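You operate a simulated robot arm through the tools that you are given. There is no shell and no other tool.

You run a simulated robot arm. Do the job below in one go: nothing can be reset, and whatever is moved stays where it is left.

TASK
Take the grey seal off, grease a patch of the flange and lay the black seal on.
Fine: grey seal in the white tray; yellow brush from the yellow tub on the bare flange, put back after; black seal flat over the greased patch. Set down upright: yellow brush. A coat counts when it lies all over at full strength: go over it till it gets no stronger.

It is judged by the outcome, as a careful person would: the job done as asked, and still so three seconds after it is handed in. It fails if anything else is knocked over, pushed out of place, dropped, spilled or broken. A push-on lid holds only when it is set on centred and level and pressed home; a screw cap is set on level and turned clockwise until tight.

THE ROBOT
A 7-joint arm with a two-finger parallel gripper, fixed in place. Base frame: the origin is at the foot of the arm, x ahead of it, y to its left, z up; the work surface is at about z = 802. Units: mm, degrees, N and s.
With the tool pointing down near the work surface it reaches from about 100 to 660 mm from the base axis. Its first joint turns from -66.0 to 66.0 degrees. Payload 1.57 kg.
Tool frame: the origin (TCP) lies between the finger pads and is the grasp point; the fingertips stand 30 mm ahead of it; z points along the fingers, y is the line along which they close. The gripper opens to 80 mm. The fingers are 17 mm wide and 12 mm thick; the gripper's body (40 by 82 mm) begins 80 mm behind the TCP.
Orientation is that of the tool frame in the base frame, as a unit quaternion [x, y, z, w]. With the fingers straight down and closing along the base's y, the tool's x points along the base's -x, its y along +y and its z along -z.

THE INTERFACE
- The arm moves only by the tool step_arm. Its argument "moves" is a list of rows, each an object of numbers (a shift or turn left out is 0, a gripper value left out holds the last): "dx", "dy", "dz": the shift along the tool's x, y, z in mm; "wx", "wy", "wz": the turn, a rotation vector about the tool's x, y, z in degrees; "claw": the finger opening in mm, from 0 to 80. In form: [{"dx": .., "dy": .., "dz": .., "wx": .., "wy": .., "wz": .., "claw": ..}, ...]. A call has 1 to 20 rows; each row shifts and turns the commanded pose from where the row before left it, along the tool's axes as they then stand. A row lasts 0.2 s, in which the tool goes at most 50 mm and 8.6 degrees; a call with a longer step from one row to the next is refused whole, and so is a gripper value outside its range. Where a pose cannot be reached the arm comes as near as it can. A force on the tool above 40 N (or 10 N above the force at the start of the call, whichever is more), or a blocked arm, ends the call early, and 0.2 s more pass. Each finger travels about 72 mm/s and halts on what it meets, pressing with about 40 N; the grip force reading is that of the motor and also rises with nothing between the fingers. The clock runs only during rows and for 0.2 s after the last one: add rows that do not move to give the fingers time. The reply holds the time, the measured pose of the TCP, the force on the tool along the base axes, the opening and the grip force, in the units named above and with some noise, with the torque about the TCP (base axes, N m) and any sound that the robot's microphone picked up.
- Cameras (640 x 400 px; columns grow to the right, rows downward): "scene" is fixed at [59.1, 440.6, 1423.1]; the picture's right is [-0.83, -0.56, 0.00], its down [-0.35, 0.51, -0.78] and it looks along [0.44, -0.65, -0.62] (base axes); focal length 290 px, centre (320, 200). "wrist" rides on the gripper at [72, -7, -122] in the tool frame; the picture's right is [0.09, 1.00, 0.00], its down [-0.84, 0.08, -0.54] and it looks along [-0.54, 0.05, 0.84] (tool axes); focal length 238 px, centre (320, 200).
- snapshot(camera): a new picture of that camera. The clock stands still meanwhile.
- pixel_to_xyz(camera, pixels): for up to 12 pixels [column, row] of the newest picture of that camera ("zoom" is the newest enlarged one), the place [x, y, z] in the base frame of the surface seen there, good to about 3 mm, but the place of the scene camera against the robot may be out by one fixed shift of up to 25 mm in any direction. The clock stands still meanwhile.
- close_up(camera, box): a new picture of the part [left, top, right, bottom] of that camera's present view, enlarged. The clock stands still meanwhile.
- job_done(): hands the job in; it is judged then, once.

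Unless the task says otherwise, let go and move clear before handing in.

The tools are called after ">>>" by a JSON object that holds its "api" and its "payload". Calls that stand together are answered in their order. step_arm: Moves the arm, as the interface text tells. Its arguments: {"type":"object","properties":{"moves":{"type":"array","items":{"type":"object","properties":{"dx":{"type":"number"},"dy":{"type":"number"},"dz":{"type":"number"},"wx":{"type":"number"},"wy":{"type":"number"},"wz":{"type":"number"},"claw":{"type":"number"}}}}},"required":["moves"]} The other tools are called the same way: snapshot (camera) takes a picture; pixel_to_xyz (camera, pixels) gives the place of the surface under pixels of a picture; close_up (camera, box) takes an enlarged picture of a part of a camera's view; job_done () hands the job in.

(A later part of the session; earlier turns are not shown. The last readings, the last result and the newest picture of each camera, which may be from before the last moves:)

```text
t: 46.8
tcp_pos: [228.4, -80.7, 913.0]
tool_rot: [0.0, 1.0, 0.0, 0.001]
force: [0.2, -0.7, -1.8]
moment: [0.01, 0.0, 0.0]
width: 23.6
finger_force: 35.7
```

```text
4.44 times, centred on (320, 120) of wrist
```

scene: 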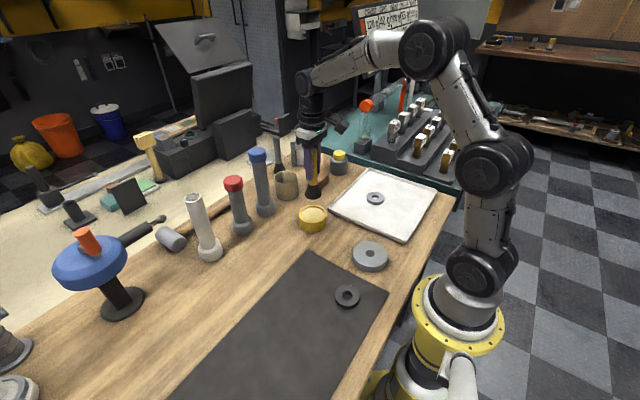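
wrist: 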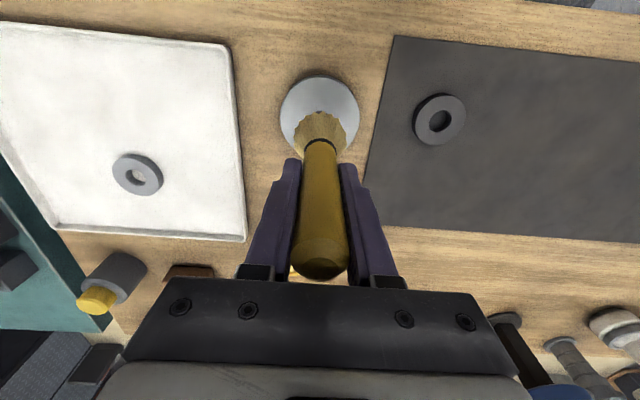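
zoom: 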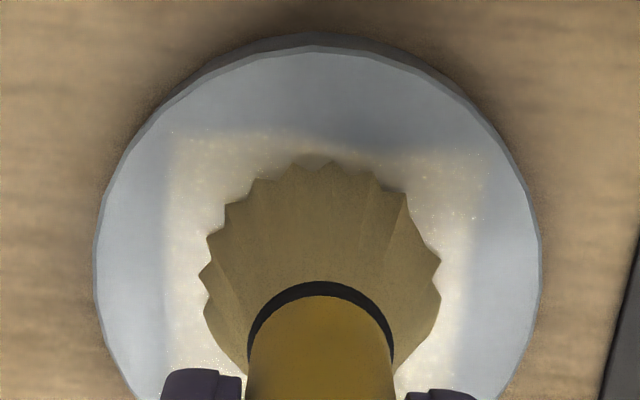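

The patch is a square of about 60×60 mm centred near (228,-80), so the corners need wider strokes. I'll lightly raster ±17 mm with the brush.

>>> {"api": "step_arm", "payload": {"moves": [{"dz": 0.2}, {"dx": -8.5, "dy": -8.5}, {"dx": -8.5, "dy": -8.5}, {"dy": 8.5}, {"dy": 8.5}, {"dy": 8.5}, {"dy": 8.5}, {"dx": 8.5}, {"dy": -8.5}, {"dy": -8.5}, {"dy": -8.5}, {"dy": -8.5}, {"dx": 8.5}, {"dy": 8.5}, {"dy": 8.5}, {"dy": 8.5}, {"dy": 8.5}, {}]}}

>>> {"api": "step_arm", "payload": {"moves": [{"dx": 8.5}, {"dy": -8.5}, {"dy": -8.5}, {"dy": -8.5}, {"dy": -8.5}, {"dx": 8.5}, {"dy": 8.5}, {"dy": 8.5}, {"dy": 8.5}, {"dy": 8.5}, {"dx": -8.5, "dy": -8.5}, {"dx": -8.5, "dy": -8.5}, {}]}}

>>> {"api": "close_up", "payload": {"camera": "wrist", "box": [265, 75, 375, 165]}}

>>> {"api": "close_up", "payload": {"camera": "scene", "box": [320, 190, 420, 290]}}

```text
t: 50.6
tcp_pos: [229.3, -63.4, 911.9]
tool_rot: [0.0, 1.0, 0.0, 0.0]
force: [-0.3, -1.5, 4.4]
moment: [-0.12, -0.12, -0.02]
width: 23.6
finger_force: 35.1
```

```text
t: 53.4
tcp_pos: [230.0, -80.5, 912.9]
tool_rot: [0.001, 1.0, 0.0, 0.0]
force: [-1.5, 3.0, 10.7]
moment: [0.26, -0.12, 0.09]
width: 23.4
finger_force: 35.7
```

```text
4.44 times, centred on (320, 120) of wrist
```

zoom: 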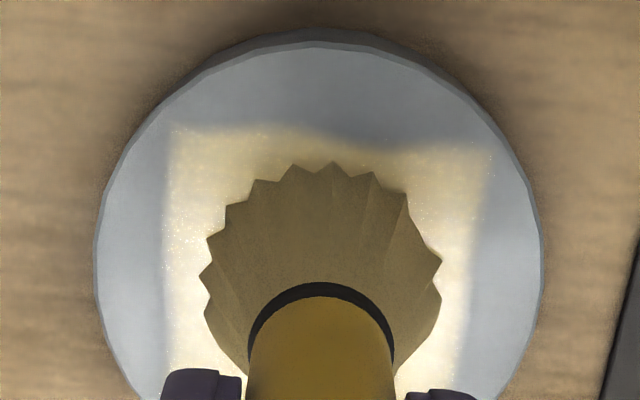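

```text
4.00 times, centred on (370, 240) of scene
```

zoom: 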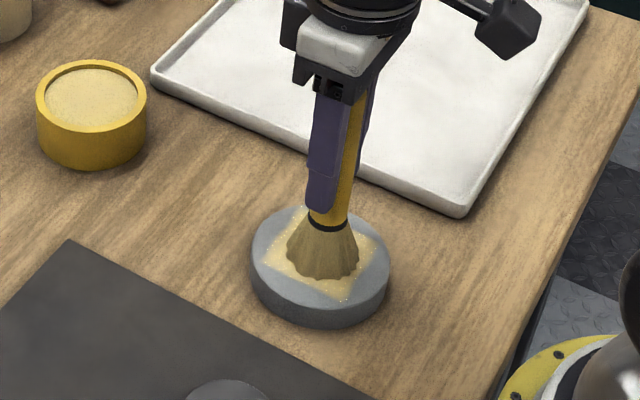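

The coat is stronger and shows a clear square. I'll repeat the raster in the other direction to even it out.

>>> {"api": "step_arm", "payload": {"moves": [{"dz": -0.1}, {"dx": -9, "dy": -9}, {"dx": -9, "dy": -9}, {"dx": 9}, {"dx": 9}, {"dx": 9}, {"dx": 9}, {"dy": 9}, {"dx": -9}, {"dx": -9}, {"dx": -9}, {"dx": -9}, {"dy": 9}, {"dx": 9}, {"dx": 9}, {"dx": 9}, {"dx": 9}, {}]}}

>>> {"api": "step_arm", "payload": {"moves": [{"dy": 9}, {"dx": -9}, {"dx": -9}, {"dx": -9}, {"dx": -9}, {"dy": 9}, {"dx": 9}, {"dx": 9}, {"dx": 9}, {"dx": 9}, {"dx": -9, "dy": -9}, {"dx": -9, "dy": -9}, {}]}}

>>> {"api": "close_up", "payload": {"camera": "wrist", "box": [265, 75, 375, 165]}}

>>> {"api": "close_up", "payload": {"camera": "scene", "box": [320, 190, 420, 290]}}

```text
t: 57.2
tcp_pos: [210.6, -78.0, 913.2]
tool_rot: [-0.001, 1.0, 0.001, 0.001]
force: [1.8, 0.1, 2.8]
moment: [0.03, -0.18, 0.0]
width: 23.9
finger_force: 35.9
```

```text
t: 60.0
tcp_pos: [229.4, -79.2, 913.3]
tool_rot: [0.0, 1.0, 0.0, 0.001]
force: [-1.6, 1.7, 3.8]
moment: [0.12, -0.05, 0.0]
width: 23.4
finger_force: 35.5
```

```text
4.44 times, centred on (320, 120) of wrist
```

zoom: 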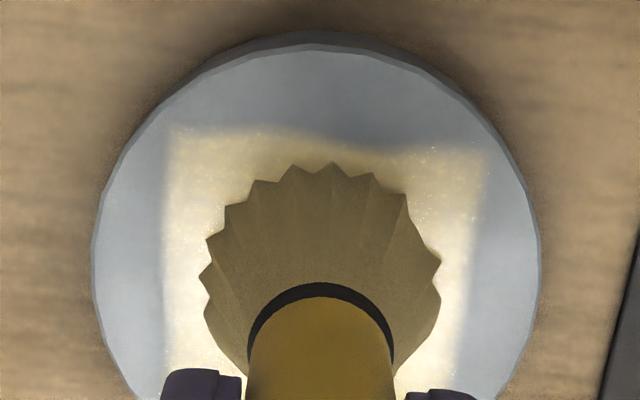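

```text
4.00 times, centred on (370, 240) of scene
```

zoom: 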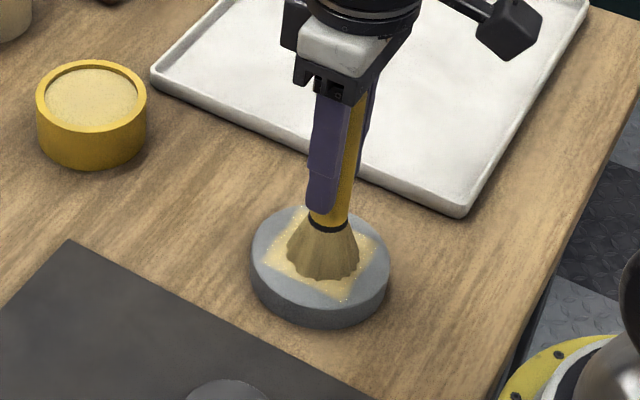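

The last pass changed little in the visible part. I'll lift the brush and move it aside so the whole patch can be seen.

>>> {"api": "step_arm", "payload": {"moves": [{"dz": -5}, {"dz": -20}, {"dz": -35}, {"dx": -30}, {"dx": -30}, {}, {}]}}

>>> {"api": "snapshot", "payload": {"camera": "wrist"}}

>>> {"api": "close_up", "payload": {"camera": "wrist", "box": [270, 20, 370, 110]}}

>>> {"api": "close_up", "payload": {"camera": "scene", "box": [320, 190, 420, 290]}}

```text
t: 61.6
tcp_pos: [289.3, -79.4, 973.1]
tool_rot: [0.0, 1.0, 0.0, 0.0]
force: [0.2, 0.2, -1.1]
moment: [-0.01, -0.02, 0.0]
width: 23.6
finger_force: 35.5
```

```text
taken
```

wrist: 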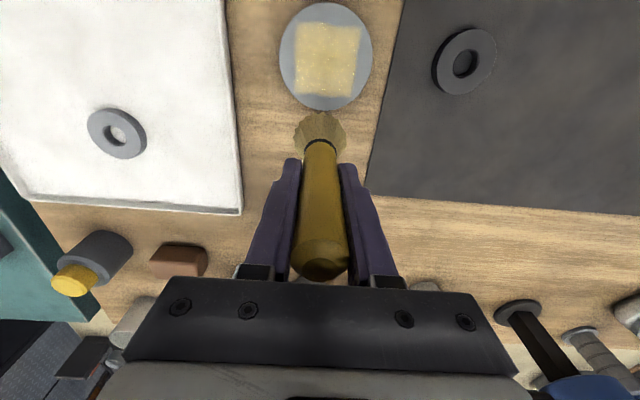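

```text
4.44 times, centred on (320, 65) of wrist
```

zoom: 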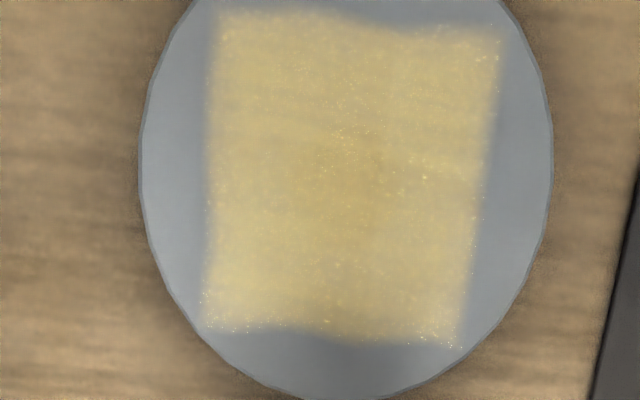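

```text
4.00 times, centred on (370, 240) of scene
```

zoom: 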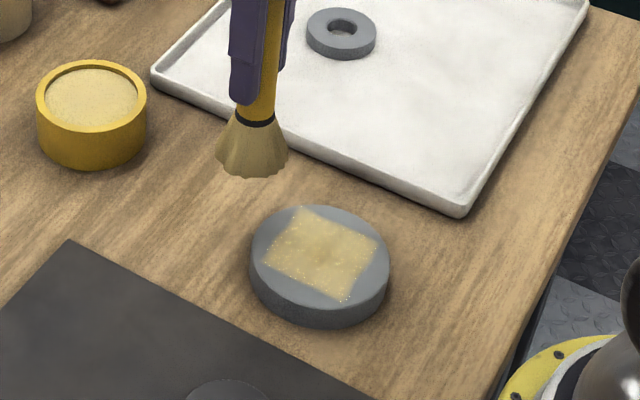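

The patch is a fairly even cream square, slightly deeper in the middle than at the edges. I'll measure its extent and compare after more passes.

>>> {"api": "pixel_to_xyz", "payload": {"camera": "zoom", "pixels": [[265, 255], [310, 207], [378, 240], [345, 300], [322, 252], [390, 265], [250, 265]]}}

>>> {"api": "pixel_to_xyz", "payload": {"camera": "wrist", "pixels": [[318, 23], [384, 27], [379, 98], [317, 94], [350, 60], [357, 60], [297, 22], [358, 28], [352, 97], [294, 92], [326, 60], [372, 60]]}}

```text
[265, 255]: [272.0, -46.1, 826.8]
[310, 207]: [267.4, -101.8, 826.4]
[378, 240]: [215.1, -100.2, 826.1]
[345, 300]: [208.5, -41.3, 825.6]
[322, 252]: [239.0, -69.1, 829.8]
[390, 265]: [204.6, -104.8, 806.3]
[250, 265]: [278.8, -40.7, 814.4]
```

```text
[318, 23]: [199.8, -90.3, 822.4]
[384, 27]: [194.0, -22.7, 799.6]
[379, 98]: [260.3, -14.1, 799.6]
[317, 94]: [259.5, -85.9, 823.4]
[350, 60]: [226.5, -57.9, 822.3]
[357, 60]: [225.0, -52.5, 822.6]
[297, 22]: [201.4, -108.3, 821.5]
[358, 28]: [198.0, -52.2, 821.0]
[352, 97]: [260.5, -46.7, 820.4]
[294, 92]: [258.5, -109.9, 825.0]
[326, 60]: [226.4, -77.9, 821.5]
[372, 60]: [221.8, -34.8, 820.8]
```

The patch spans about x 199–260 and y -110 to -48, so the centre is (229.5,-79.3). I'll go back down and do another full raster, reaching ±20 mm so the corners get full strength.

>>> {"api": "step_arm", "payload": {"moves": [{"dx": 30}, {"dx": 30}, {"dz": 25}, {"dz": 25}, {"dz": 7}, {"dz": 3.1}, {}]}}

>>> {"api": "step_arm", "payload": {"moves": [{"dx": -10, "dy": -10}, {"dx": -10, "dy": -10}, {"dy": 10}, {"dy": 10}, {"dy": 10}, {"dy": 10}, {"dx": 10}, {"dy": -10}, {"dy": -10}, {"dy": -10}, {"dy": -10}, {"dx": 10}, {"dy": 10}, {"dy": 10}, {"dy": 10}, {"dy": 10}, {}]}}

>>> {"api": "step_arm", "payload": {"moves": [{"dx": 10}, {"dy": -10}, {"dy": -10}, {"dy": -10}, {"dy": -10}, {"dx": 10}, {"dy": 10}, {"dy": 10}, {"dy": 10}, {"dy": 10}, {"dx": -10, "dy": -10}, {"dx": -10, "dy": -10}, {}]}}

```text
t: 63.2
tcp_pos: [228.9, -79.0, 914.5]
tool_rot: [0.001, 1.0, 0.0, 0.0]
force: [0.2, -0.6, -1.6]
moment: [-0.01, -0.04, 0.0]
width: 23.6
finger_force: 35.5
```

```text
t: 66.8
tcp_pos: [230.4, -59.7, 911.4]
tool_rot: [0.0, 1.0, 0.0, 0.003]
force: [-0.2, -2.4, 8.7]
moment: [-0.27, -0.23, -0.05]
width: 23.5
finger_force: 35.9
```

```text
t: 69.6
tcp_pos: [229.2, -80.7, 913.1]
tool_rot: [0.0, 1.0, 0.001, 0.001]
force: [-0.6, -0.2, -1.4]
moment: [0.0, 0.02, 0.0]
width: 23.6
finger_force: 35.6
```

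Contact forces stay small at 0–9 N. I'll press 0.3 mm more and raster along the other axis, then inspect from the same viewpoint.

>>> {"api": "step_arm", "payload": {"moves": [{"dz": 0.3}, {"dx": -10, "dy": -10}, {"dx": -10, "dy": -10}, {"dx": 10}, {"dx": 10}, {"dx": 10}, {"dx": 10}, {"dy": 10}, {"dx": -10}, {"dx": -10}, {"dx": -10}, {"dx": -10}, {"dy": 10}, {"dx": 10}, {"dx": 10}, {"dx": 10}, {"dx": 10}, {}]}}

>>> {"api": "step_arm", "payload": {"moves": [{"dy": 10}, {"dx": -10}, {"dx": -10}, {"dx": -10}, {"dx": -10}, {"dy": 10}, {"dx": 10}, {"dx": 10}, {"dx": 10}, {"dx": 10}, {"dx": -10, "dy": -10}, {"dx": -10, "dy": -10}, {}]}}

>>> {"api": "step_arm", "payload": {"moves": [{"dz": -5}, {"dz": -20}, {"dz": -35}, {"dx": -30}, {"dx": -30}, {}, {}]}}

>>> {"api": "close_up", "payload": {"camera": "wrist", "box": [270, 20, 370, 110]}}

>>> {"api": "close_up", "payload": {"camera": "scene", "box": [320, 190, 420, 290]}}

```text
t: 73.4
tcp_pos: [210.4, -79.5, 913.6]
tool_rot: [0.0, 1.0, 0.0, 0.0]
force: [0.0, -0.2, -0.3]
moment: [0.0, 0.01, 0.0]
width: 23.7
finger_force: 35.9
```

```text
t: 76.2
tcp_pos: [229.9, -80.9, 912.7]
tool_rot: [0.0, 1.0, 0.0, 0.0]
force: [-1.2, -0.2, 2.4]
moment: [0.02, 0.03, 0.04]
width: 23.5
finger_force: 36.2
```

```text
t: 77.8
tcp_pos: [289.8, -82.1, 971.2]
tool_rot: [0.0, 1.0, 0.0, 0.001]
force: [0.0, 0.2, -0.1]
moment: [-0.02, 0.0, 0.0]
width: 23.4
finger_force: 36.0
```

```text
4.44 times, centred on (320, 65) of wrist
```

zoom: 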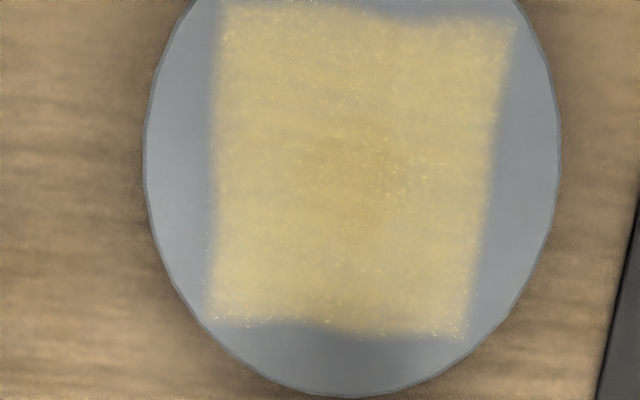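

```text
4.00 times, centred on (370, 240) of scene
```

zoom: 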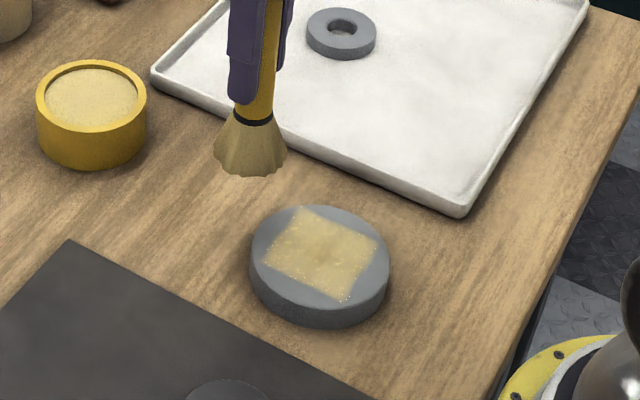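

The look is practically unchanged from the previous pass, which suggests full strength. To rule out a dry brush I'll redip once and go over it again for comparison.

>>> {"api": "step_arm", "payload": {"moves": [{"dx": -20, "dy": -4}, {"dx": -36, "dy": -7}, {"dx": -36, "dy": -7}, {"dx": -36, "dy": -7}, {"dx": -19.5, "dy": -3.5}, {}, {}]}}

>>> {"api": "step_arm", "payload": {"moves": [{}, {}]}}

>>> {"api": "snapshot", "payload": {"camera": "wrist"}}

```text
t: 79.4
tcp_pos: [437.4, -110.3, 972.2]
tool_rot: [-0.001, 1.0, 0.0, 0.001]
force: [-0.8, -0.5, -0.6]
moment: [0.01, 0.03, 0.0]
width: 23.7
finger_force: 35.6
```

```text
t: 80.0
tcp_pos: [436.8, -111.2, 972.5]
tool_rot: [0.0, 1.0, 0.0, 0.0]
force: [0.5, -0.5, -1.6]
moment: [0.01, -0.01, -0.01]
width: 23.4
finger_force: 35.6
```

```text
taken
```

wrist: 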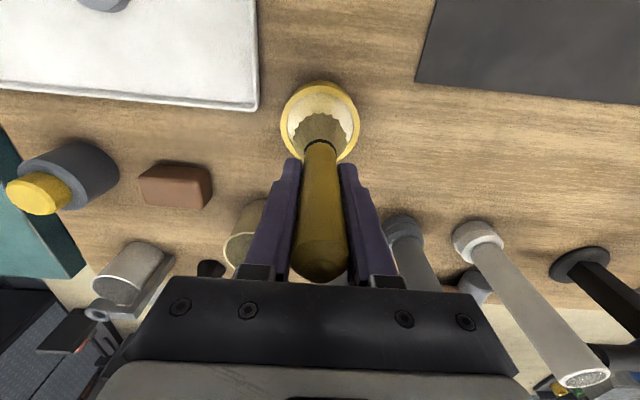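

The brush is over the tub, TCP (437.1,-110.7). I'll shift 1 mm toward centre and dip to the surface again.

>>> {"api": "step_arm", "payload": {"moves": [{"dy": 1, "dz": 15}, {"dz": 15}, {"dz": 10}, {"dz": 2}, {}]}}

>>> {"api": "step_arm", "payload": {"moves": [{"dz": 1}, {}]}}

>>> {"api": "step_arm", "payload": {"moves": [{"dz": 1}, {}]}}

>>> {"api": "step_arm", "payload": {"moves": [{"dz": 1}, {}]}}

```text
t: 81.2
tcp_pos: [436.8, -108.2, 931.2]
tool_rot: [0.0, 1.0, 0.0, 0.0]
force: [0.6, 0.3, -0.7]
moment: [0.0, 0.01, -0.04]
width: 23.5
finger_force: 35.5
```

```text
t: 81.8
tcp_pos: [436.8, -107.2, 930.6]
tool_rot: [0.0, 1.0, 0.0, 0.001]
force: [0.2, 0.3, -0.2]
moment: [0.01, 0.0, -0.01]
width: 23.7
finger_force: 35.6
```

```text
t: 82.4
tcp_pos: [437.0, -107.0, 928.5]
tool_rot: [-0.001, 1.0, 0.0, 0.0]
force: [1.0, 0.5, -0.8]
moment: [-0.03, -0.03, 0.0]
width: 23.5
finger_force: 35.9
```

```text
t: 83.0
tcp_pos: [437.9, -107.6, 927.6]
tool_rot: [0.0, 1.0, 0.0, 0.001]
force: [0.8, -0.3, -1.1]
moment: [0.03, -0.03, 0.01]
width: 23.5
finger_force: 35.7
```

>>> {"api": "step_arm", "payload": {"moves": [{"dz": 1}, {}]}}

>>> {"api": "step_arm", "payload": {"moves": [{"dz": 0.6}, {}]}}

>>> {"api": "close_up", "payload": {"camera": "scene", "box": [270, 160, 360, 250]}}

```text
t: 83.6
tcp_pos: [436.3, -108.0, 926.0]
tool_rot: [0.0, 1.0, 0.0, 0.001]
force: [0.1, 0.5, -1.2]
moment: [0.0, 0.05, 0.0]
width: 23.5
finger_force: 36.1
```

```text
t: 84.2
tcp_pos: [436.9, -107.2, 925.8]
tool_rot: [0.0, 1.0, 0.0, 0.0]
force: [0.1, 0.0, 1.5]
moment: [-0.01, 0.01, -0.02]
width: 23.4
finger_force: 35.8
```

```text
4.44 times, centred on (315, 205) of scene
```

zoom: 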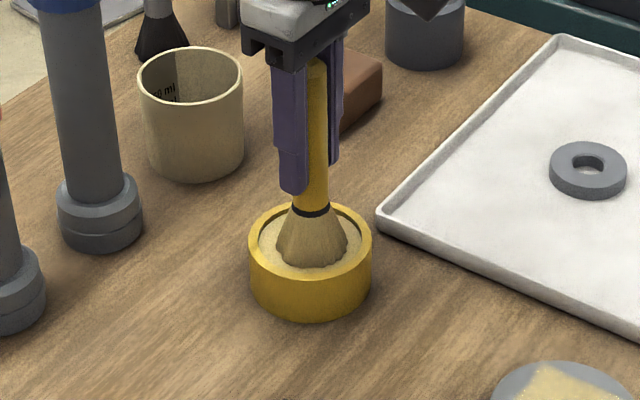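

Light contact at z≈925.8, so the brush slipped up about 2 mm in the grip earlier. I'll press 0.5 mm more, then lift and return to the flange.

>>> {"api": "step_arm", "payload": {"moves": [{"dz": 0.5}, {}, {}]}}

>>> {"api": "step_arm", "payload": {"moves": [{"dz": -4}, {"dz": -10}, {"dz": -16}, {"dz": -16}, {"dx": 17.4, "dy": 2.4}, {"dx": 34.8, "dy": 4.8}, {"dx": 34.8, "dy": 4.8}, {"dx": 34.8, "dy": 4.8}, {"dx": 34.8, "dy": 4.8}, {"dx": 34.8, "dy": 4.8}, {"dx": 16.1, "dy": 2}, {}, {}]}}

>>> {"api": "step_arm", "payload": {"moves": [{}, {}]}}

```text
t: 85.0
tcp_pos: [436.3, -106.8, 925.7]
tool_rot: [0.0, 1.0, 0.0, 0.002]
force: [-2.0, -1.1, 9.0]
moment: [-0.06, -0.03, -0.05]
width: 23.6
finger_force: 36.5
```

```text
t: 87.8
tcp_pos: [230.9, -79.2, 973.1]
tool_rot: [0.001, 1.0, 0.0, 0.0]
force: [0.3, 0.0, -1.0]
moment: [0.0, 0.0, 0.0]
width: 23.5
finger_force: 35.7
```

```text
t: 88.4
tcp_pos: [230.1, -78.9, 971.5]
tool_rot: [0.0, 1.0, 0.0, 0.001]
force: [-0.2, 0.1, -0.7]
moment: [-0.02, 0.05, -0.05]
width: 23.4
finger_force: 35.9
```

Back over the patch at (230,-79,972). I'll descend and find contact again.

>>> {"api": "step_arm", "payload": {"moves": [{"dz": 25}, {"dz": 25}, {"dz": 6}, {"dz": 1.5}, {}]}}

>>> {"api": "step_arm", "payload": {"moves": [{"dz": 1}, {}]}}

>>> {"api": "step_arm", "payload": {"moves": [{"dz": 0.7}, {}]}}

>>> {"api": "step_arm", "payload": {"moves": [{"dz": 0.7}, {}]}}

```text
t: 89.6
tcp_pos: [230.1, -79.3, 913.5]
tool_rot: [0.0, 1.0, 0.0, 0.001]
force: [0.3, 0.0, -0.8]
moment: [-0.02, -0.01, 0.0]
width: 23.4
finger_force: 35.6
```

```text
t: 90.2
tcp_pos: [229.2, -79.1, 912.8]
tool_rot: [0.0, 1.0, 0.0, 0.001]
force: [1.5, 1.1, -2.0]
moment: [-0.02, 0.02, 0.01]
width: 23.7
finger_force: 35.4
```

```text
t: 90.8
tcp_pos: [230.7, -78.6, 912.4]
tool_rot: [0.0, 1.0, 0.0, 0.001]
force: [-1.6, -0.1, 5.1]
moment: [0.09, 0.04, 0.02]
width: 23.3
finger_force: 35.3
```

```text
t: 91.4
tcp_pos: [231.4, -78.2, 912.7]
tool_rot: [0.001, 1.0, 0.0, 0.002]
force: [-6.7, 2.3, 26.1]
moment: [0.2, 0.16, 0.05]
width: 23.3
finger_force: 35.9
```

That last step reached 26 N, so I'll back off 0.5 mm and do two denser rasters over the square.

>>> {"api": "step_arm", "payload": {"moves": [{"dz": -0.5}, {"dx": -10, "dy": -10}, {"dx": -10, "dy": -10}, {"dy": 10}, {"dy": 10}, {"dy": 10}, {"dy": 10}, {"dx": 10}, {"dy": -10}, {"dy": -10}, {"dy": -10}, {"dy": -10}, {"dx": 10}, {"dy": 10}, {"dy": 10}, {"dy": 10}, {"dy": 10}, {}]}}

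>>> {"api": "step_arm", "payload": {"moves": [{"dx": 10}, {"dy": -10}, {"dy": -10}, {"dy": -10}, {"dy": -10}, {"dx": 10}, {"dy": 10}, {"dy": 10}, {"dy": 10}, {"dy": 10}, {"dx": -10, "dy": -10}, {"dx": -10, "dy": -10}, {}]}}

>>> {"api": "step_arm", "payload": {"moves": [{"dx": -10, "dy": -10}, {"dx": -10, "dy": -10}, {"dx": 10}, {"dx": 10}, {"dx": 10}, {"dx": 10}, {"dy": 10}, {"dx": -10}, {"dx": -10}, {"dx": -10}, {"dx": -10}, {"dy": 10}, {"dx": 10}, {"dx": 10}, {"dx": 10}, {"dx": 10}, {}]}}

>>> {"api": "step_arm", "payload": {"moves": [{"dy": 10}, {"dx": -10}, {"dx": -10}, {"dx": -10}, {"dx": -10}, {"dy": 10}, {"dx": 10}, {"dx": 10}, {"dx": 10}, {"dx": 10}, {"dx": -10, "dy": -10}, {"dx": -10, "dy": -10}, {}]}}

>>> {"api": "step_arm", "payload": {"moves": [{"dz": -5}, {"dz": -20}, {"dz": -35}, {"dx": -30}, {"dx": -30}, {}, {}]}}

>>> {"api": "close_up", "payload": {"camera": "wrist", "box": [270, 20, 370, 110]}}

>>> {"api": "close_up", "payload": {"camera": "scene", "box": [320, 190, 420, 290]}}

```text
t: 95.2
tcp_pos: [229.2, -57.7, 912.6]
tool_rot: [0.0, 1.0, 0.0, 0.001]
force: [0.9, -0.4, -1.8]
moment: [-0.01, 0.0, 0.01]
width: 23.4
finger_force: 35.6
```

```text
t: 98.0
tcp_pos: [230.3, -79.2, 912.1]
tool_rot: [0.0, 1.0, 0.0, 0.001]
force: [0.1, 0.7, -1.0]
moment: [0.02, 0.04, 0.01]
width: 23.5
finger_force: 36.0
```

```text
t: 101.6
tcp_pos: [208.7, -78.6, 911.3]
tool_rot: [0.0, 1.0, 0.0, 0.001]
force: [0.5, -1.3, -0.8]
moment: [0.0, -0.05, -0.01]
width: 23.6
finger_force: 35.7
```

```text
t: 104.4
tcp_pos: [230.8, -80.4, 911.7]
tool_rot: [0.0, 1.0, 0.0, 0.001]
force: [-0.8, 0.4, 3.1]
moment: [0.08, 0.0, 0.03]
width: 23.6
finger_force: 35.8
```

```text
t: 106.0
tcp_pos: [290.7, -78.9, 971.2]
tool_rot: [0.0, 1.0, -0.001, 0.001]
force: [0.9, 0.3, 0.5]
moment: [0.01, -0.01, 0.03]
width: 23.5
finger_force: 35.8
```

```text
4.44 times, centred on (320, 65) of wrist
```

zoom: 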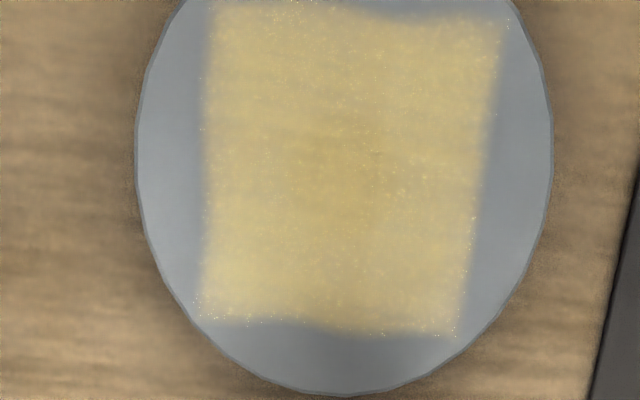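

```text
4.00 times, centred on (370, 240) of scene
```

zoom: 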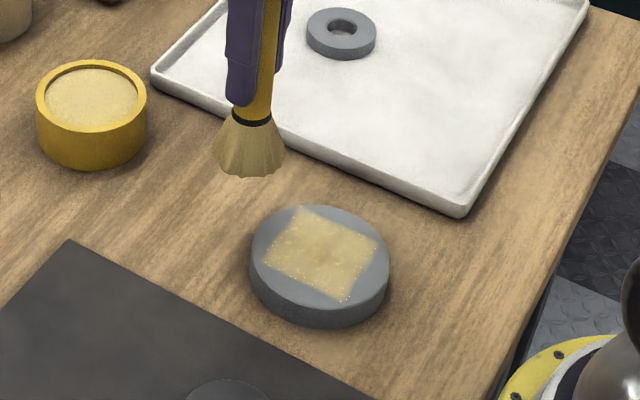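

The patch looks identical after the fresh dip and two more rasters, so the coat is at full strength. I'll carry the brush back over its spot at (309.6,175.4).

>>> {"api": "step_arm", "payload": {"moves": [{"dz": -30}, {"dx": -1.4, "dy": 18}, {"dx": -2.8, "dy": 36.4}, {"dx": -2.8, "dy": 36.4}, {"dx": -2.8, "dy": 36.4}, {"dx": -2.8, "dy": 36.4}, {"dx": -2.8, "dy": 36.4}, {"dx": -2.8, "dy": 36.4}, {"dx": -1.4, "dy": 18.1}, {}, {}]}}

>>> {"api": "step_arm", "payload": {"moves": [{}, {}]}}

>>> {"api": "snapshot", "payload": {"camera": "wrist"}}

>>> {"api": "snapshot", "payload": {"camera": "scene"}}

```text
t: 108.4
tcp_pos: [308.5, 176.8, 1003.4]
tool_rot: [0.0, 1.0, 0.0, 0.001]
force: [0.0, 0.0, -0.6]
moment: [0.01, 0.0, 0.0]
width: 23.5
finger_force: 36.0
```

```text
t: 109.0
tcp_pos: [308.1, 177.1, 1002.1]
tool_rot: [0.0, 1.0, 0.0, 0.001]
force: [-0.9, -0.3, -0.2]
moment: [-0.01, 0.01, 0.0]
width: 23.4
finger_force: 35.7
```

```text
taken
```

wrist: 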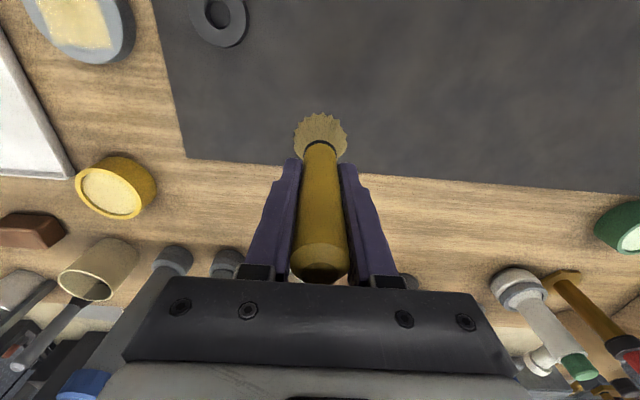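

```text
taken
```

scene: 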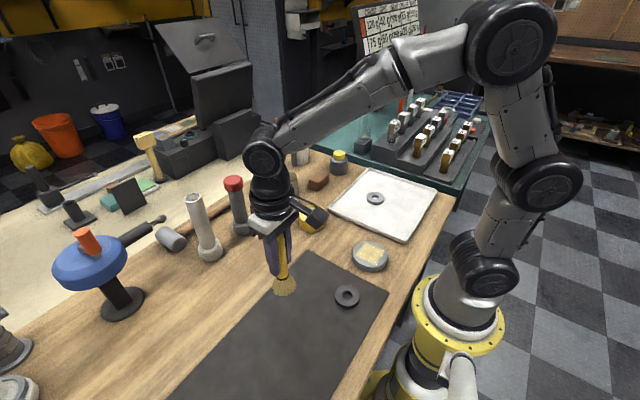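

The brush is above its spot, TCP (308.3,176.9,1002). I'll trim by about 1.5 mm and lower, slowing near the mat.

>>> {"api": "step_arm", "payload": {"moves": [{"dx": -1.2, "dy": -1.5, "dz": 25}, {"dz": 30}, {"dz": 25}, {"dz": 15}, {"dz": 7}, {}]}}

>>> {"api": "step_arm", "payload": {"moves": [{"dz": 2}, {"dz": 1}, {}]}}

>>> {"api": "step_arm", "payload": {"moves": [{"dz": 1}, {}]}}

>>> {"api": "step_arm", "payload": {"moves": [{"dz": 1}, {}]}}

```text
t: 110.4
tcp_pos: [309.1, 173.8, 898.2]
tool_rot: [-0.001, 1.0, 0.0, 0.001]
force: [-0.4, 1.4, -1.0]
moment: [0.01, 0.03, -0.02]
width: 23.5
finger_force: 36.1
```

```text
t: 111.2
tcp_pos: [309.6, 173.7, 896.5]
tool_rot: [0.0, 1.0, 0.0, 0.001]
force: [-0.5, 0.2, -1.1]
moment: [0.0, -0.01, 0.01]
width: 23.4
finger_force: 35.8
```

```text
t: 111.8
tcp_pos: [309.8, 173.7, 895.6]
tool_rot: [0.0, 1.0, 0.0, 0.001]
force: [-0.4, -0.3, -1.2]
moment: [0.01, -0.02, 0.0]
width: 23.2
finger_force: 35.2
```

```text
t: 112.4
tcp_pos: [310.0, 172.9, 894.6]
tool_rot: [0.0, 1.0, 0.0, 0.001]
force: [0.3, -0.7, -0.8]
moment: [0.01, 0.0, 0.0]
width: 23.7
finger_force: 36.1
```

No contact at z≈894.6 and y reads about 173.6, so I'll nudge 1.5 mm in y before touching down.

>>> {"api": "step_arm", "payload": {"moves": [{"dy": 1.5}, {}]}}

>>> {"api": "step_arm", "payload": {"moves": [{"dz": 1}, {}]}}

>>> {"api": "step_arm", "payload": {"moves": [{"dz": 0.7}, {}]}}

>>> {"api": "step_arm", "payload": {"moves": [{"dz": 0.7}, {}]}}

```text
t: 113.0
tcp_pos: [310.0, 176.5, 895.8]
tool_rot: [0.0, 1.0, 0.0, 0.001]
force: [0.2, -0.6, -0.7]
moment: [0.0, -0.05, 0.01]
width: 23.1
finger_force: 35.5
```

```text
t: 113.6
tcp_pos: [309.7, 175.2, 895.6]
tool_rot: [-0.001, 1.0, 0.0, 0.001]
force: [0.0, -0.5, -1.3]
moment: [0.02, -0.03, -0.02]
width: 23.5
finger_force: 35.7
```

```text
t: 114.2
tcp_pos: [312.1, 174.4, 894.5]
tool_rot: [-0.001, 1.0, 0.001, 0.001]
force: [0.4, 0.5, -1.4]
moment: [-0.01, 0.02, 0.0]
width: 23.6
finger_force: 36.2
```

```text
t: 114.8
tcp_pos: [309.7, 175.0, 892.9]
tool_rot: [0.0, 1.0, 0.0, 0.001]
force: [-0.1, 0.4, -0.9]
moment: [0.02, 0.02, 0.01]
width: 23.6
finger_force: 35.5
```

>>> {"api": "step_arm", "payload": {"moves": [{"dz": 0.7}, {}]}}

>>> {"api": "step_arm", "payload": {"moves": [{"dz": 0.5}, {}]}}

>>> {"api": "close_up", "payload": {"camera": "scene", "box": [240, 230, 340, 330]}}

```text
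t: 115.4
tcp_pos: [309.7, 175.5, 893.1]
tool_rot: [0.0, 1.0, 0.0, 0.001]
force: [0.5, 1.0, -1.2]
moment: [0.02, 0.0, -0.01]
width: 23.4
finger_force: 35.6
```

```text
t: 116.0
tcp_pos: [310.1, 176.3, 892.6]
tool_rot: [0.0, 1.0, 0.0, 0.001]
force: [-1.4, -2.0, 3.5]
moment: [-0.16, 0.06, -0.07]
width: 23.7
finger_force: 35.6
```

```text
4.00 times, centred on (290, 280) of scene
```

zoom: 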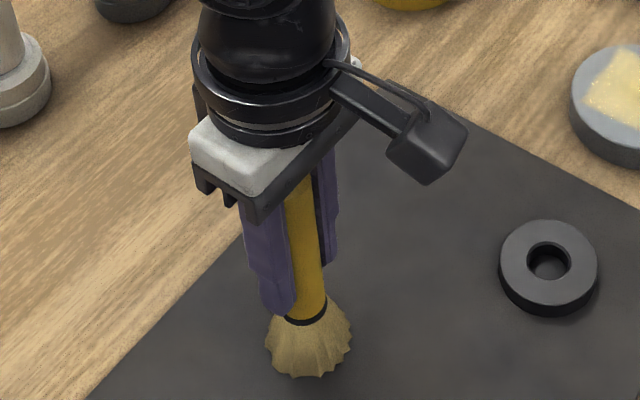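

Touchdown at z≈892.6 with a few newtons. I'll settle it 0.3 mm more, then open slowly and look before rising.

>>> {"api": "step_arm", "payload": {"moves": [{"dz": 0.3}, {}, {"claw": 24}, {"claw": 26}, {"claw": 30}, {"claw": 38}, {"claw": 50}, {"claw": 64}, {"claw": 76}, {}]}}

>>> {"api": "snapshot", "payload": {"camera": "wrist"}}

>>> {"api": "close_up", "payload": {"camera": "scene", "box": [240, 230, 340, 330]}}

```text
t: 118.2
tcp_pos: [310.8, 176.7, 890.9]
tool_rot: [-0.001, 1.0, 0.001, 0.001]
force: [0.0, -0.1, -0.4]
moment: [-0.01, 0.0, 0.04]
width: 76.0
finger_force: 0.0
```

```text
taken
```

wrist: 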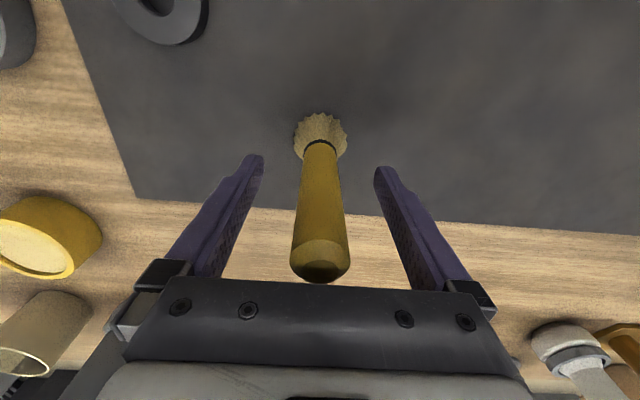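

```text
4.00 times, centred on (290, 280) of scene
```

zoom: 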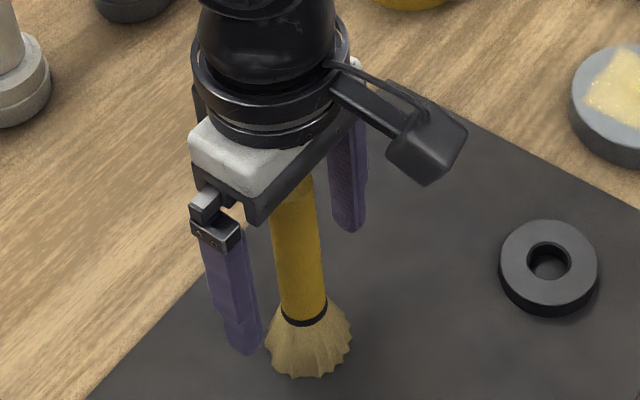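

The brush stands upright and free between the open fingers. I'll rise straight up, then move toward the black ring.

>>> {"api": "step_arm", "payload": {"moves": [{"dz": -15}, {"dz": -30}, {"dz": -30}, {"dz": -30}, {"dz": -30}, {"dz": -25}, {}, {}]}}

>>> {"api": "snapshot", "payload": {"camera": "scene"}}

>>> {"api": "snapshot", "payload": {"camera": "wrist"}}

```text
t: 120.0
tcp_pos: [309.7, 175.9, 1048.8]
tool_rot: [0.0, 1.0, 0.0, 0.001]
force: [-0.2, -1.0, 0.4]
moment: [-0.03, 0.0, -0.01]
width: 75.9
finger_force: 0.1
```

```text
taken
```

scene: 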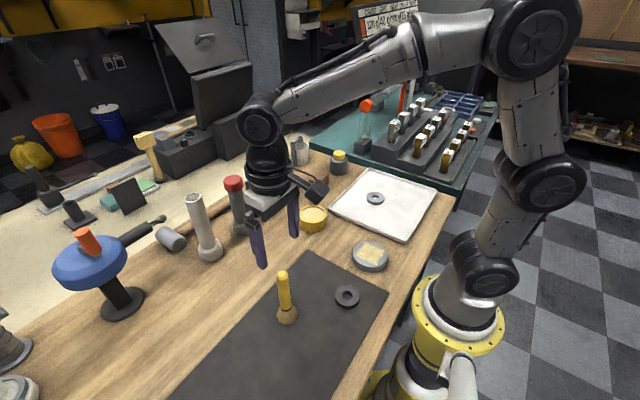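

```text
taken
```

wrist: 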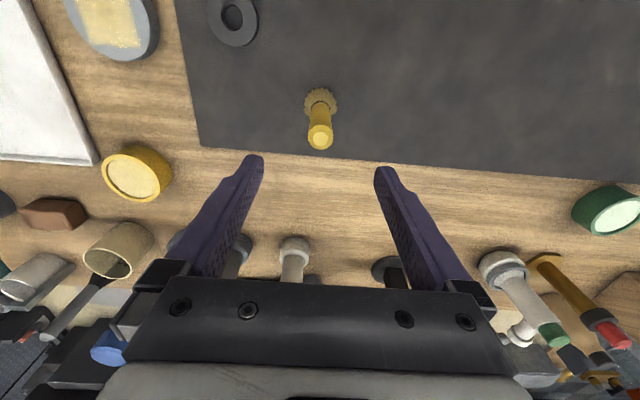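

The brush stays upright at scene (285,300). I'll move to a viewing position near the black ring, travelling high before lowering.

>>> {"api": "step_arm", "payload": {"moves": [{"dx": 12, "dy": -28}, {"dx": 13, "dy": -28.5}, {"dx": 12, "dy": -28.5}, {"dx": 13, "dy": -28.5}, {"dz": 25}, {"dz": 25}, {"dz": 20}, {}, {}]}}

>>> {"api": "step_arm", "payload": {"moves": [{}, {}]}}

>>> {"api": "snapshot", "payload": {"camera": "wrist"}}

>>> {"api": "close_up", "payload": {"camera": "wrist", "box": [260, 20, 400, 120]}}

```text
t: 122.0
tcp_pos: [260.8, 62.5, 978.3]
tool_rot: [0.001, 1.0, 0.0, 0.001]
force: [0.3, -0.1, 0.5]
moment: [-0.01, 0.01, -0.03]
width: 76.4
finger_force: 0.1
```

```text
t: 122.6
tcp_pos: [260.3, 62.5, 979.5]
tool_rot: [-0.001, 1.0, 0.0, 0.002]
force: [-0.4, -0.3, -0.2]
moment: [0.01, 0.0, 0.01]
width: 76.2
finger_force: 0.0
```

```text
taken
```

wrist: 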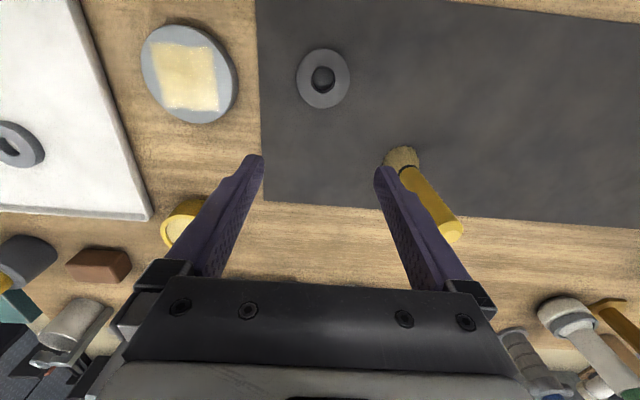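

```text
4.00 times, centred on (330, 70) of wrist
```

zoom: 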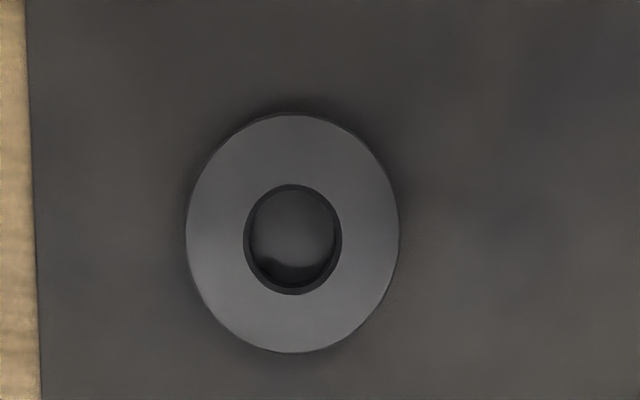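

>>> {"api": "pixel_to_xyz", "payload": {"camera": "zoom", "pixels": [[192, 232], [394, 232], [293, 120], [293, 348], [222, 155], [365, 310], [365, 155], [222, 310], [293, 245], [293, 150], [293, 320], [100, 200]]}}

>>> {"api": "pixel_to_xyz", "payload": {"camera": "wrist", "pixels": [[400, 156], [448, 232], [155, 50], [210, 48], [215, 105], [158, 100], [188, 75]]}}

```text
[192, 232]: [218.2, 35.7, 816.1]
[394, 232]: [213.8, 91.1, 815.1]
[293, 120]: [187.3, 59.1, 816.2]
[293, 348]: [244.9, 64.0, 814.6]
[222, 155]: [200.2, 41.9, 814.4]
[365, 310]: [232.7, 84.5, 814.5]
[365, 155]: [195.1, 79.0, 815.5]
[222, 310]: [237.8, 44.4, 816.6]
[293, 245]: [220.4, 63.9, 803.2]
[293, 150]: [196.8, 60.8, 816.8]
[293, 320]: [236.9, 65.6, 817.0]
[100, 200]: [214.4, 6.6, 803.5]
```

```text
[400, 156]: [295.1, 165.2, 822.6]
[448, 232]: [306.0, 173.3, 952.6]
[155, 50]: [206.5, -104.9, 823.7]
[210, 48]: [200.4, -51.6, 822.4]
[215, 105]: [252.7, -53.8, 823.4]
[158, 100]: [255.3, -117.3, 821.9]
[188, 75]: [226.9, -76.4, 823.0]
```

Black ring centre is about (216.4,62.8), radius 28, top at z≈815.5. I'll move over it and descend partway.

>>> {"api": "step_arm", "payload": {"moves": [{"dx": 15, "dz": 30}, {"dx": 15, "dz": 30}, {"dx": 14, "dz": 30}, {"dz": 19}, {}, {}]}}

>>> {"api": "step_arm", "payload": {"moves": [{}, {}]}}

>>> {"api": "snapshot", "payload": {"camera": "wrist"}}

```text
t: 124.0
tcp_pos: [216.4, 62.3, 872.3]
tool_rot: [0.0, 1.0, 0.0, 0.001]
force: [-0.2, 0.3, -1.2]
moment: [0.01, 0.03, -0.01]
width: 76.1
finger_force: 0.0
```

```text
t: 124.6
tcp_pos: [217.5, 61.6, 872.6]
tool_rot: [0.0, 1.0, -0.001, 0.001]
force: [0.5, 0.5, -0.2]
moment: [-0.01, -0.01, 0.05]
width: 75.8
finger_force: 0.1
```

```text
taken
```

wrist: 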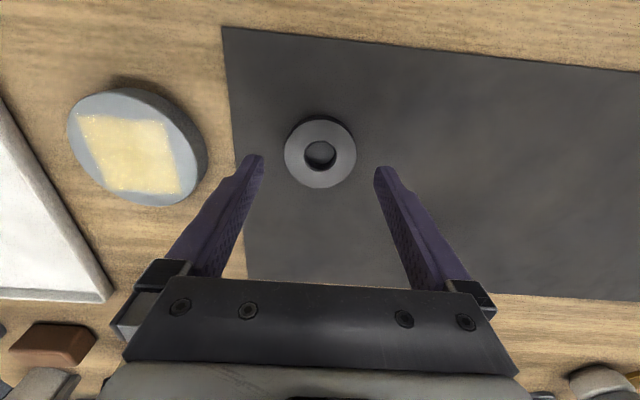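

The ring sits at (320,153), within a couple of pixels of the expected (320.6,155). I'll descend to z≈836 and close on it.

>>> {"api": "step_arm", "payload": {"moves": [{"dx": 0.5, "dy": 0.8, "dz": 12}, {"dz": 12}, {"dz": 8}, {"dz": 4}, {}, {}]}}

>>> {"api": "snapshot", "payload": {"camera": "wrist"}}

>>> {"api": "close_up", "payload": {"camera": "scene", "box": [300, 230, 400, 330]}}

```text
t: 126.0
tcp_pos: [216.4, 62.8, 836.2]
tool_rot: [0.0, 1.0, -0.001, 0.002]
force: [0.1, -0.5, -0.6]
moment: [0.0, -0.01, 0.04]
width: 76.1
finger_force: 0.1
```

```text
taken
```

wrist: 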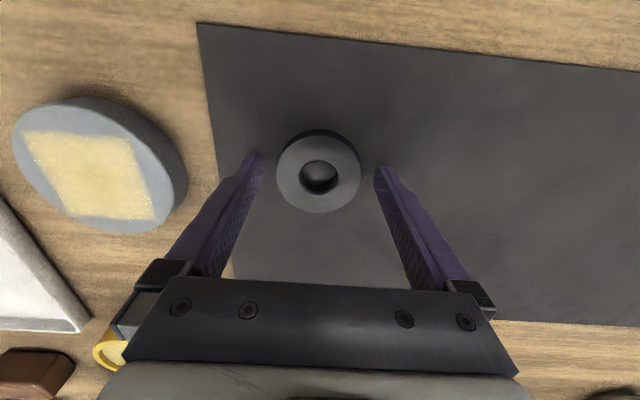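

```text
4.00 times, centred on (350, 280) of scene
```

zoom: 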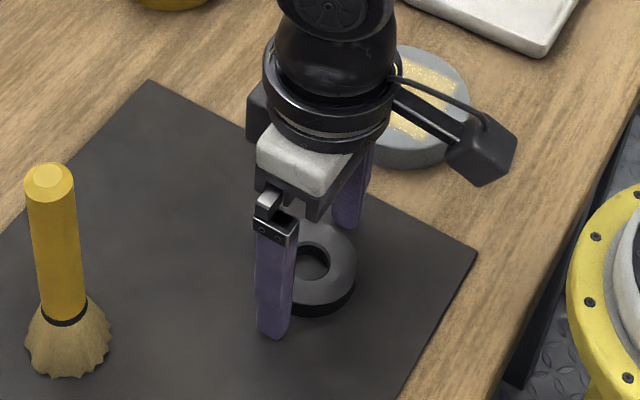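

The fingers straddle the ring with even clearance. I'll close on it.

>>> {"api": "step_arm", "payload": {"moves": [{"claw": 66}, {"claw": 60}, {"claw": 56}, {"claw": 50}, {"claw": 50}, {}]}}

>>> {"api": "snapshot", "payload": {"camera": "wrist"}}

```text
t: 127.4
tcp_pos: [216.4, 62.5, 837.0]
tool_rot: [-0.001, 1.0, 0.0, 0.001]
force: [0.1, -0.1, 0.8]
moment: [0.03, -0.02, 0.01]
width: 56.8
finger_force: 40.0
```

```text
taken
```

wrist: 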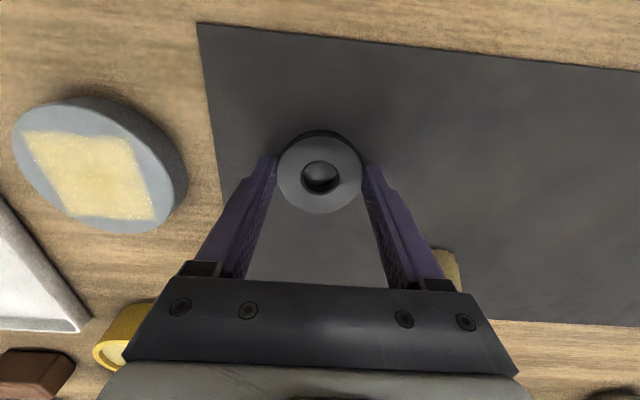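

Ring held at 56.8 mm. I'll lift straight up 70 mm and carry it over the flange centre.

>>> {"api": "step_arm", "payload": {"moves": [{"dz": -4}, {"dz": -8}, {"dz": -18}, {"dz": -25}, {"dz": -20}, {"dx": -1.6, "dy": -18}, {"dx": -3, "dy": -34}, {"dx": -3, "dy": -34}, {"dx": -3, "dy": -34}, {"dx": -2, "dy": -22.2}, {}, {}]}}

>>> {"api": "step_arm", "payload": {"moves": [{}, {}]}}

>>> {"api": "snapshot", "payload": {"camera": "wrist"}}

>>> {"api": "snapshot", "payload": {"camera": "scene"}}

```text
t: 130.0
tcp_pos: [228.4, -77.3, 912.1]
tool_rot: [0.001, 1.0, 0.0, 0.001]
force: [0.4, -1.1, -0.3]
moment: [0.0, -0.05, 0.05]
width: 56.5
finger_force: 40.0
```

```text
t: 130.6
tcp_pos: [229.3, -77.8, 911.4]
tool_rot: [0.001, 1.0, 0.0, 0.001]
force: [0.1, 0.3, 0.2]
moment: [-0.01, 0.0, 0.0]
width: 56.5
finger_force: 39.7
```

```text
taken
```

wrist: 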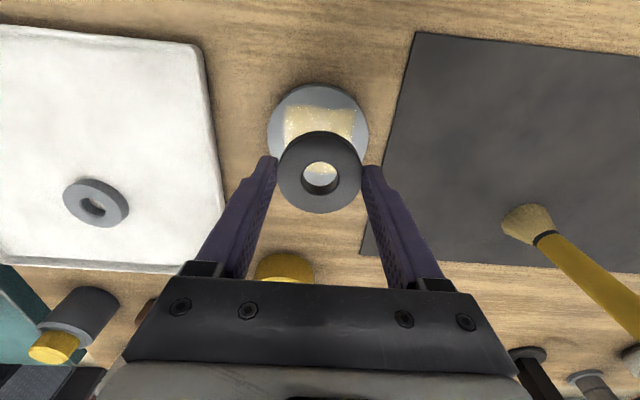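

```text
taken
```

scene: 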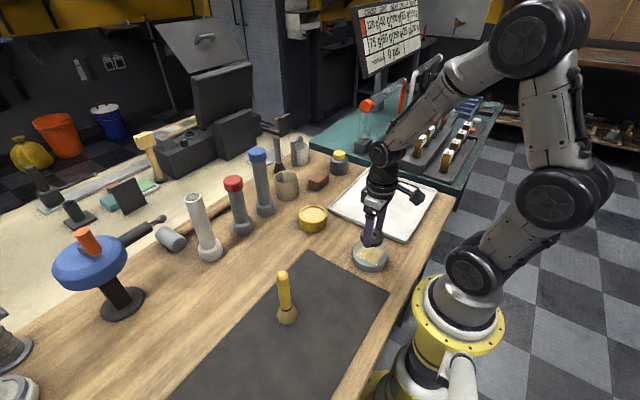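

The ring at (320,172) is slightly right of the flange centre at about column 318. I'll measure the flange rim to fix the offset.

>>> {"api": "pixel_to_xyz", "payload": {"camera": "wrist", "pixels": [[270, 125], [366, 120], [318, 88], [283, 100], [355, 98], [288, 110], [351, 110], [268, 130]]}}

>>> {"api": "close_up", "payload": {"camera": "wrist", "box": [250, 70, 390, 170]}}

```text
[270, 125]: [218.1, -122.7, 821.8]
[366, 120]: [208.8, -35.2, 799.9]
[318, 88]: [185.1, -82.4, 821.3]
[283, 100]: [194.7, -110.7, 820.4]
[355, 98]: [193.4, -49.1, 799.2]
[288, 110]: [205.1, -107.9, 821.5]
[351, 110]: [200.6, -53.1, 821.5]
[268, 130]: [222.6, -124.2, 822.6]
```

```text
4.00 times, centred on (320, 120) of wrist
```

zoom: 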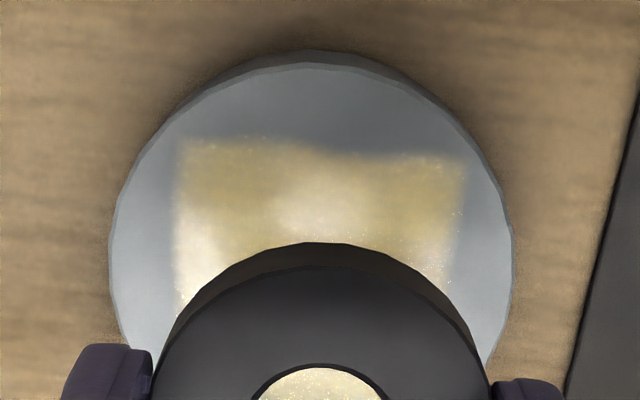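

The rim puts the flange centre at about (228.7,-80.1), so I need -2.3 mm in y. Then I'll lower to just above the face.

>>> {"api": "step_arm", "payload": {"moves": [{"dy": -2.3, "dz": 15}, {"dz": 18}, {"dz": 14}, {"dz": 4}, {}, {}]}}

>>> {"api": "step_arm", "payload": {"moves": [{}, {}]}}

>>> {"api": "snapshot", "payload": {"camera": "wrist"}}

>>> {"api": "close_up", "payload": {"camera": "scene", "box": [330, 200, 410, 280]}}

```text
t: 132.0
tcp_pos: [228.1, -81.5, 860.8]
tool_rot: [0.0, 1.0, 0.0, 0.001]
force: [-0.7, -0.3, -0.5]
moment: [0.06, 0.0, -0.01]
width: 56.4
finger_force: 40.6
```

```text
t: 132.6
tcp_pos: [227.6, -81.0, 858.9]
tool_rot: [0.0, 1.0, 0.0, 0.0]
force: [0.4, 0.8, -0.4]
moment: [0.01, 0.0, 0.02]
width: 56.5
finger_force: 40.4
```

```text
taken
```

wrist: 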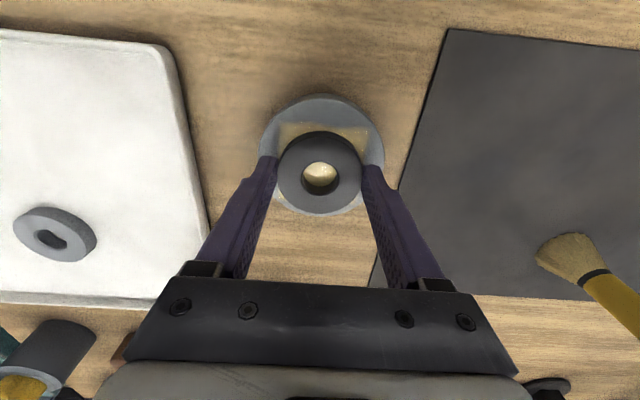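

```text
5.00 times, centred on (370, 240) of scene
```

zoom: 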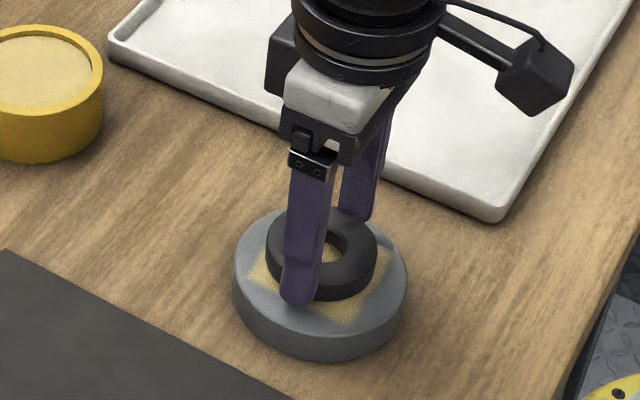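

The ring is nearly centred; the flange centre at column 321 against the ring's 319 suggests about 1 mm more in +y and +x. I'll trim and lower in small steps.

>>> {"api": "step_arm", "payload": {"moves": [{"dx": -0.8, "dy": 1.1}, {"dz": 1.5}, {}]}}

>>> {"api": "step_arm", "payload": {"moves": [{"dz": 1}, {}]}}

>>> {"api": "step_arm", "payload": {"moves": [{"dz": 1}, {}]}}

>>> {"api": "step_arm", "payload": {"moves": [{"dz": 0.8}, {}]}}

```text
t: 133.4
tcp_pos: [228.7, -80.3, 858.5]
tool_rot: [0.001, 1.0, -0.001, 0.001]
force: [0.5, -0.5, 0.5]
moment: [-0.02, -0.01, -0.01]
width: 56.2
finger_force: 40.3
```

```text
t: 134.0
tcp_pos: [228.2, -79.9, 858.0]
tool_rot: [0.0, 1.0, 0.0, 0.001]
force: [0.3, 0.1, -0.6]
moment: [0.03, -0.02, -0.01]
width: 56.3
finger_force: 40.3
```

```text
t: 134.6
tcp_pos: [229.5, -80.0, 856.8]
tool_rot: [0.0, 1.0, 0.0, 0.001]
force: [0.2, 0.5, 0.3]
moment: [0.0, -0.01, 0.02]
width: 56.8
finger_force: 40.0
```

```text
t: 135.2
tcp_pos: [228.8, -79.7, 855.9]
tool_rot: [0.0, 1.0, -0.001, 0.001]
force: [-0.1, -0.4, -1.4]
moment: [-0.02, -0.01, 0.03]
width: 56.4
finger_force: 40.1
```

>>> {"api": "step_arm", "payload": {"moves": [{"dz": 0.7}, {}]}}

>>> {"api": "step_arm", "payload": {"moves": [{"dz": 0.7}, {}]}}

>>> {"api": "close_up", "payload": {"camera": "scene", "box": [330, 200, 410, 280]}}

```text
t: 135.8
tcp_pos: [229.6, -79.5, 854.4]
tool_rot: [-0.001, 1.0, 0.0, 0.002]
force: [0.9, 3.8, 8.4]
moment: [0.09, 0.06, 0.03]
width: 56.4
finger_force: 39.9
```

```text
t: 136.4
tcp_pos: [228.6, -79.0, 855.0]
tool_rot: [0.0, 1.0, 0.0, 0.002]
force: [-2.2, 10.6, 30.3]
moment: [0.34, 0.1, 0.06]
width: 56.6
finger_force: 39.8
```

```text
5.00 times, centred on (370, 240) of scene
```

zoom: 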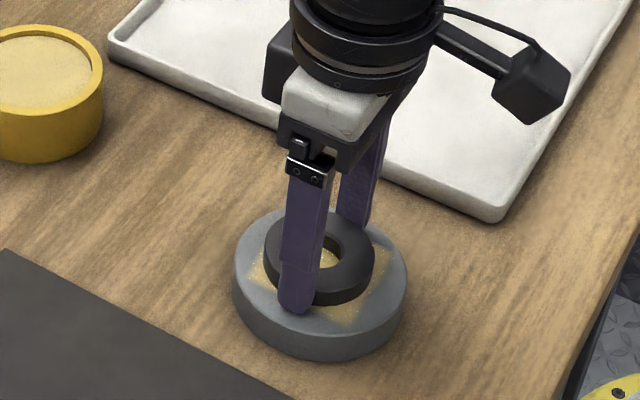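

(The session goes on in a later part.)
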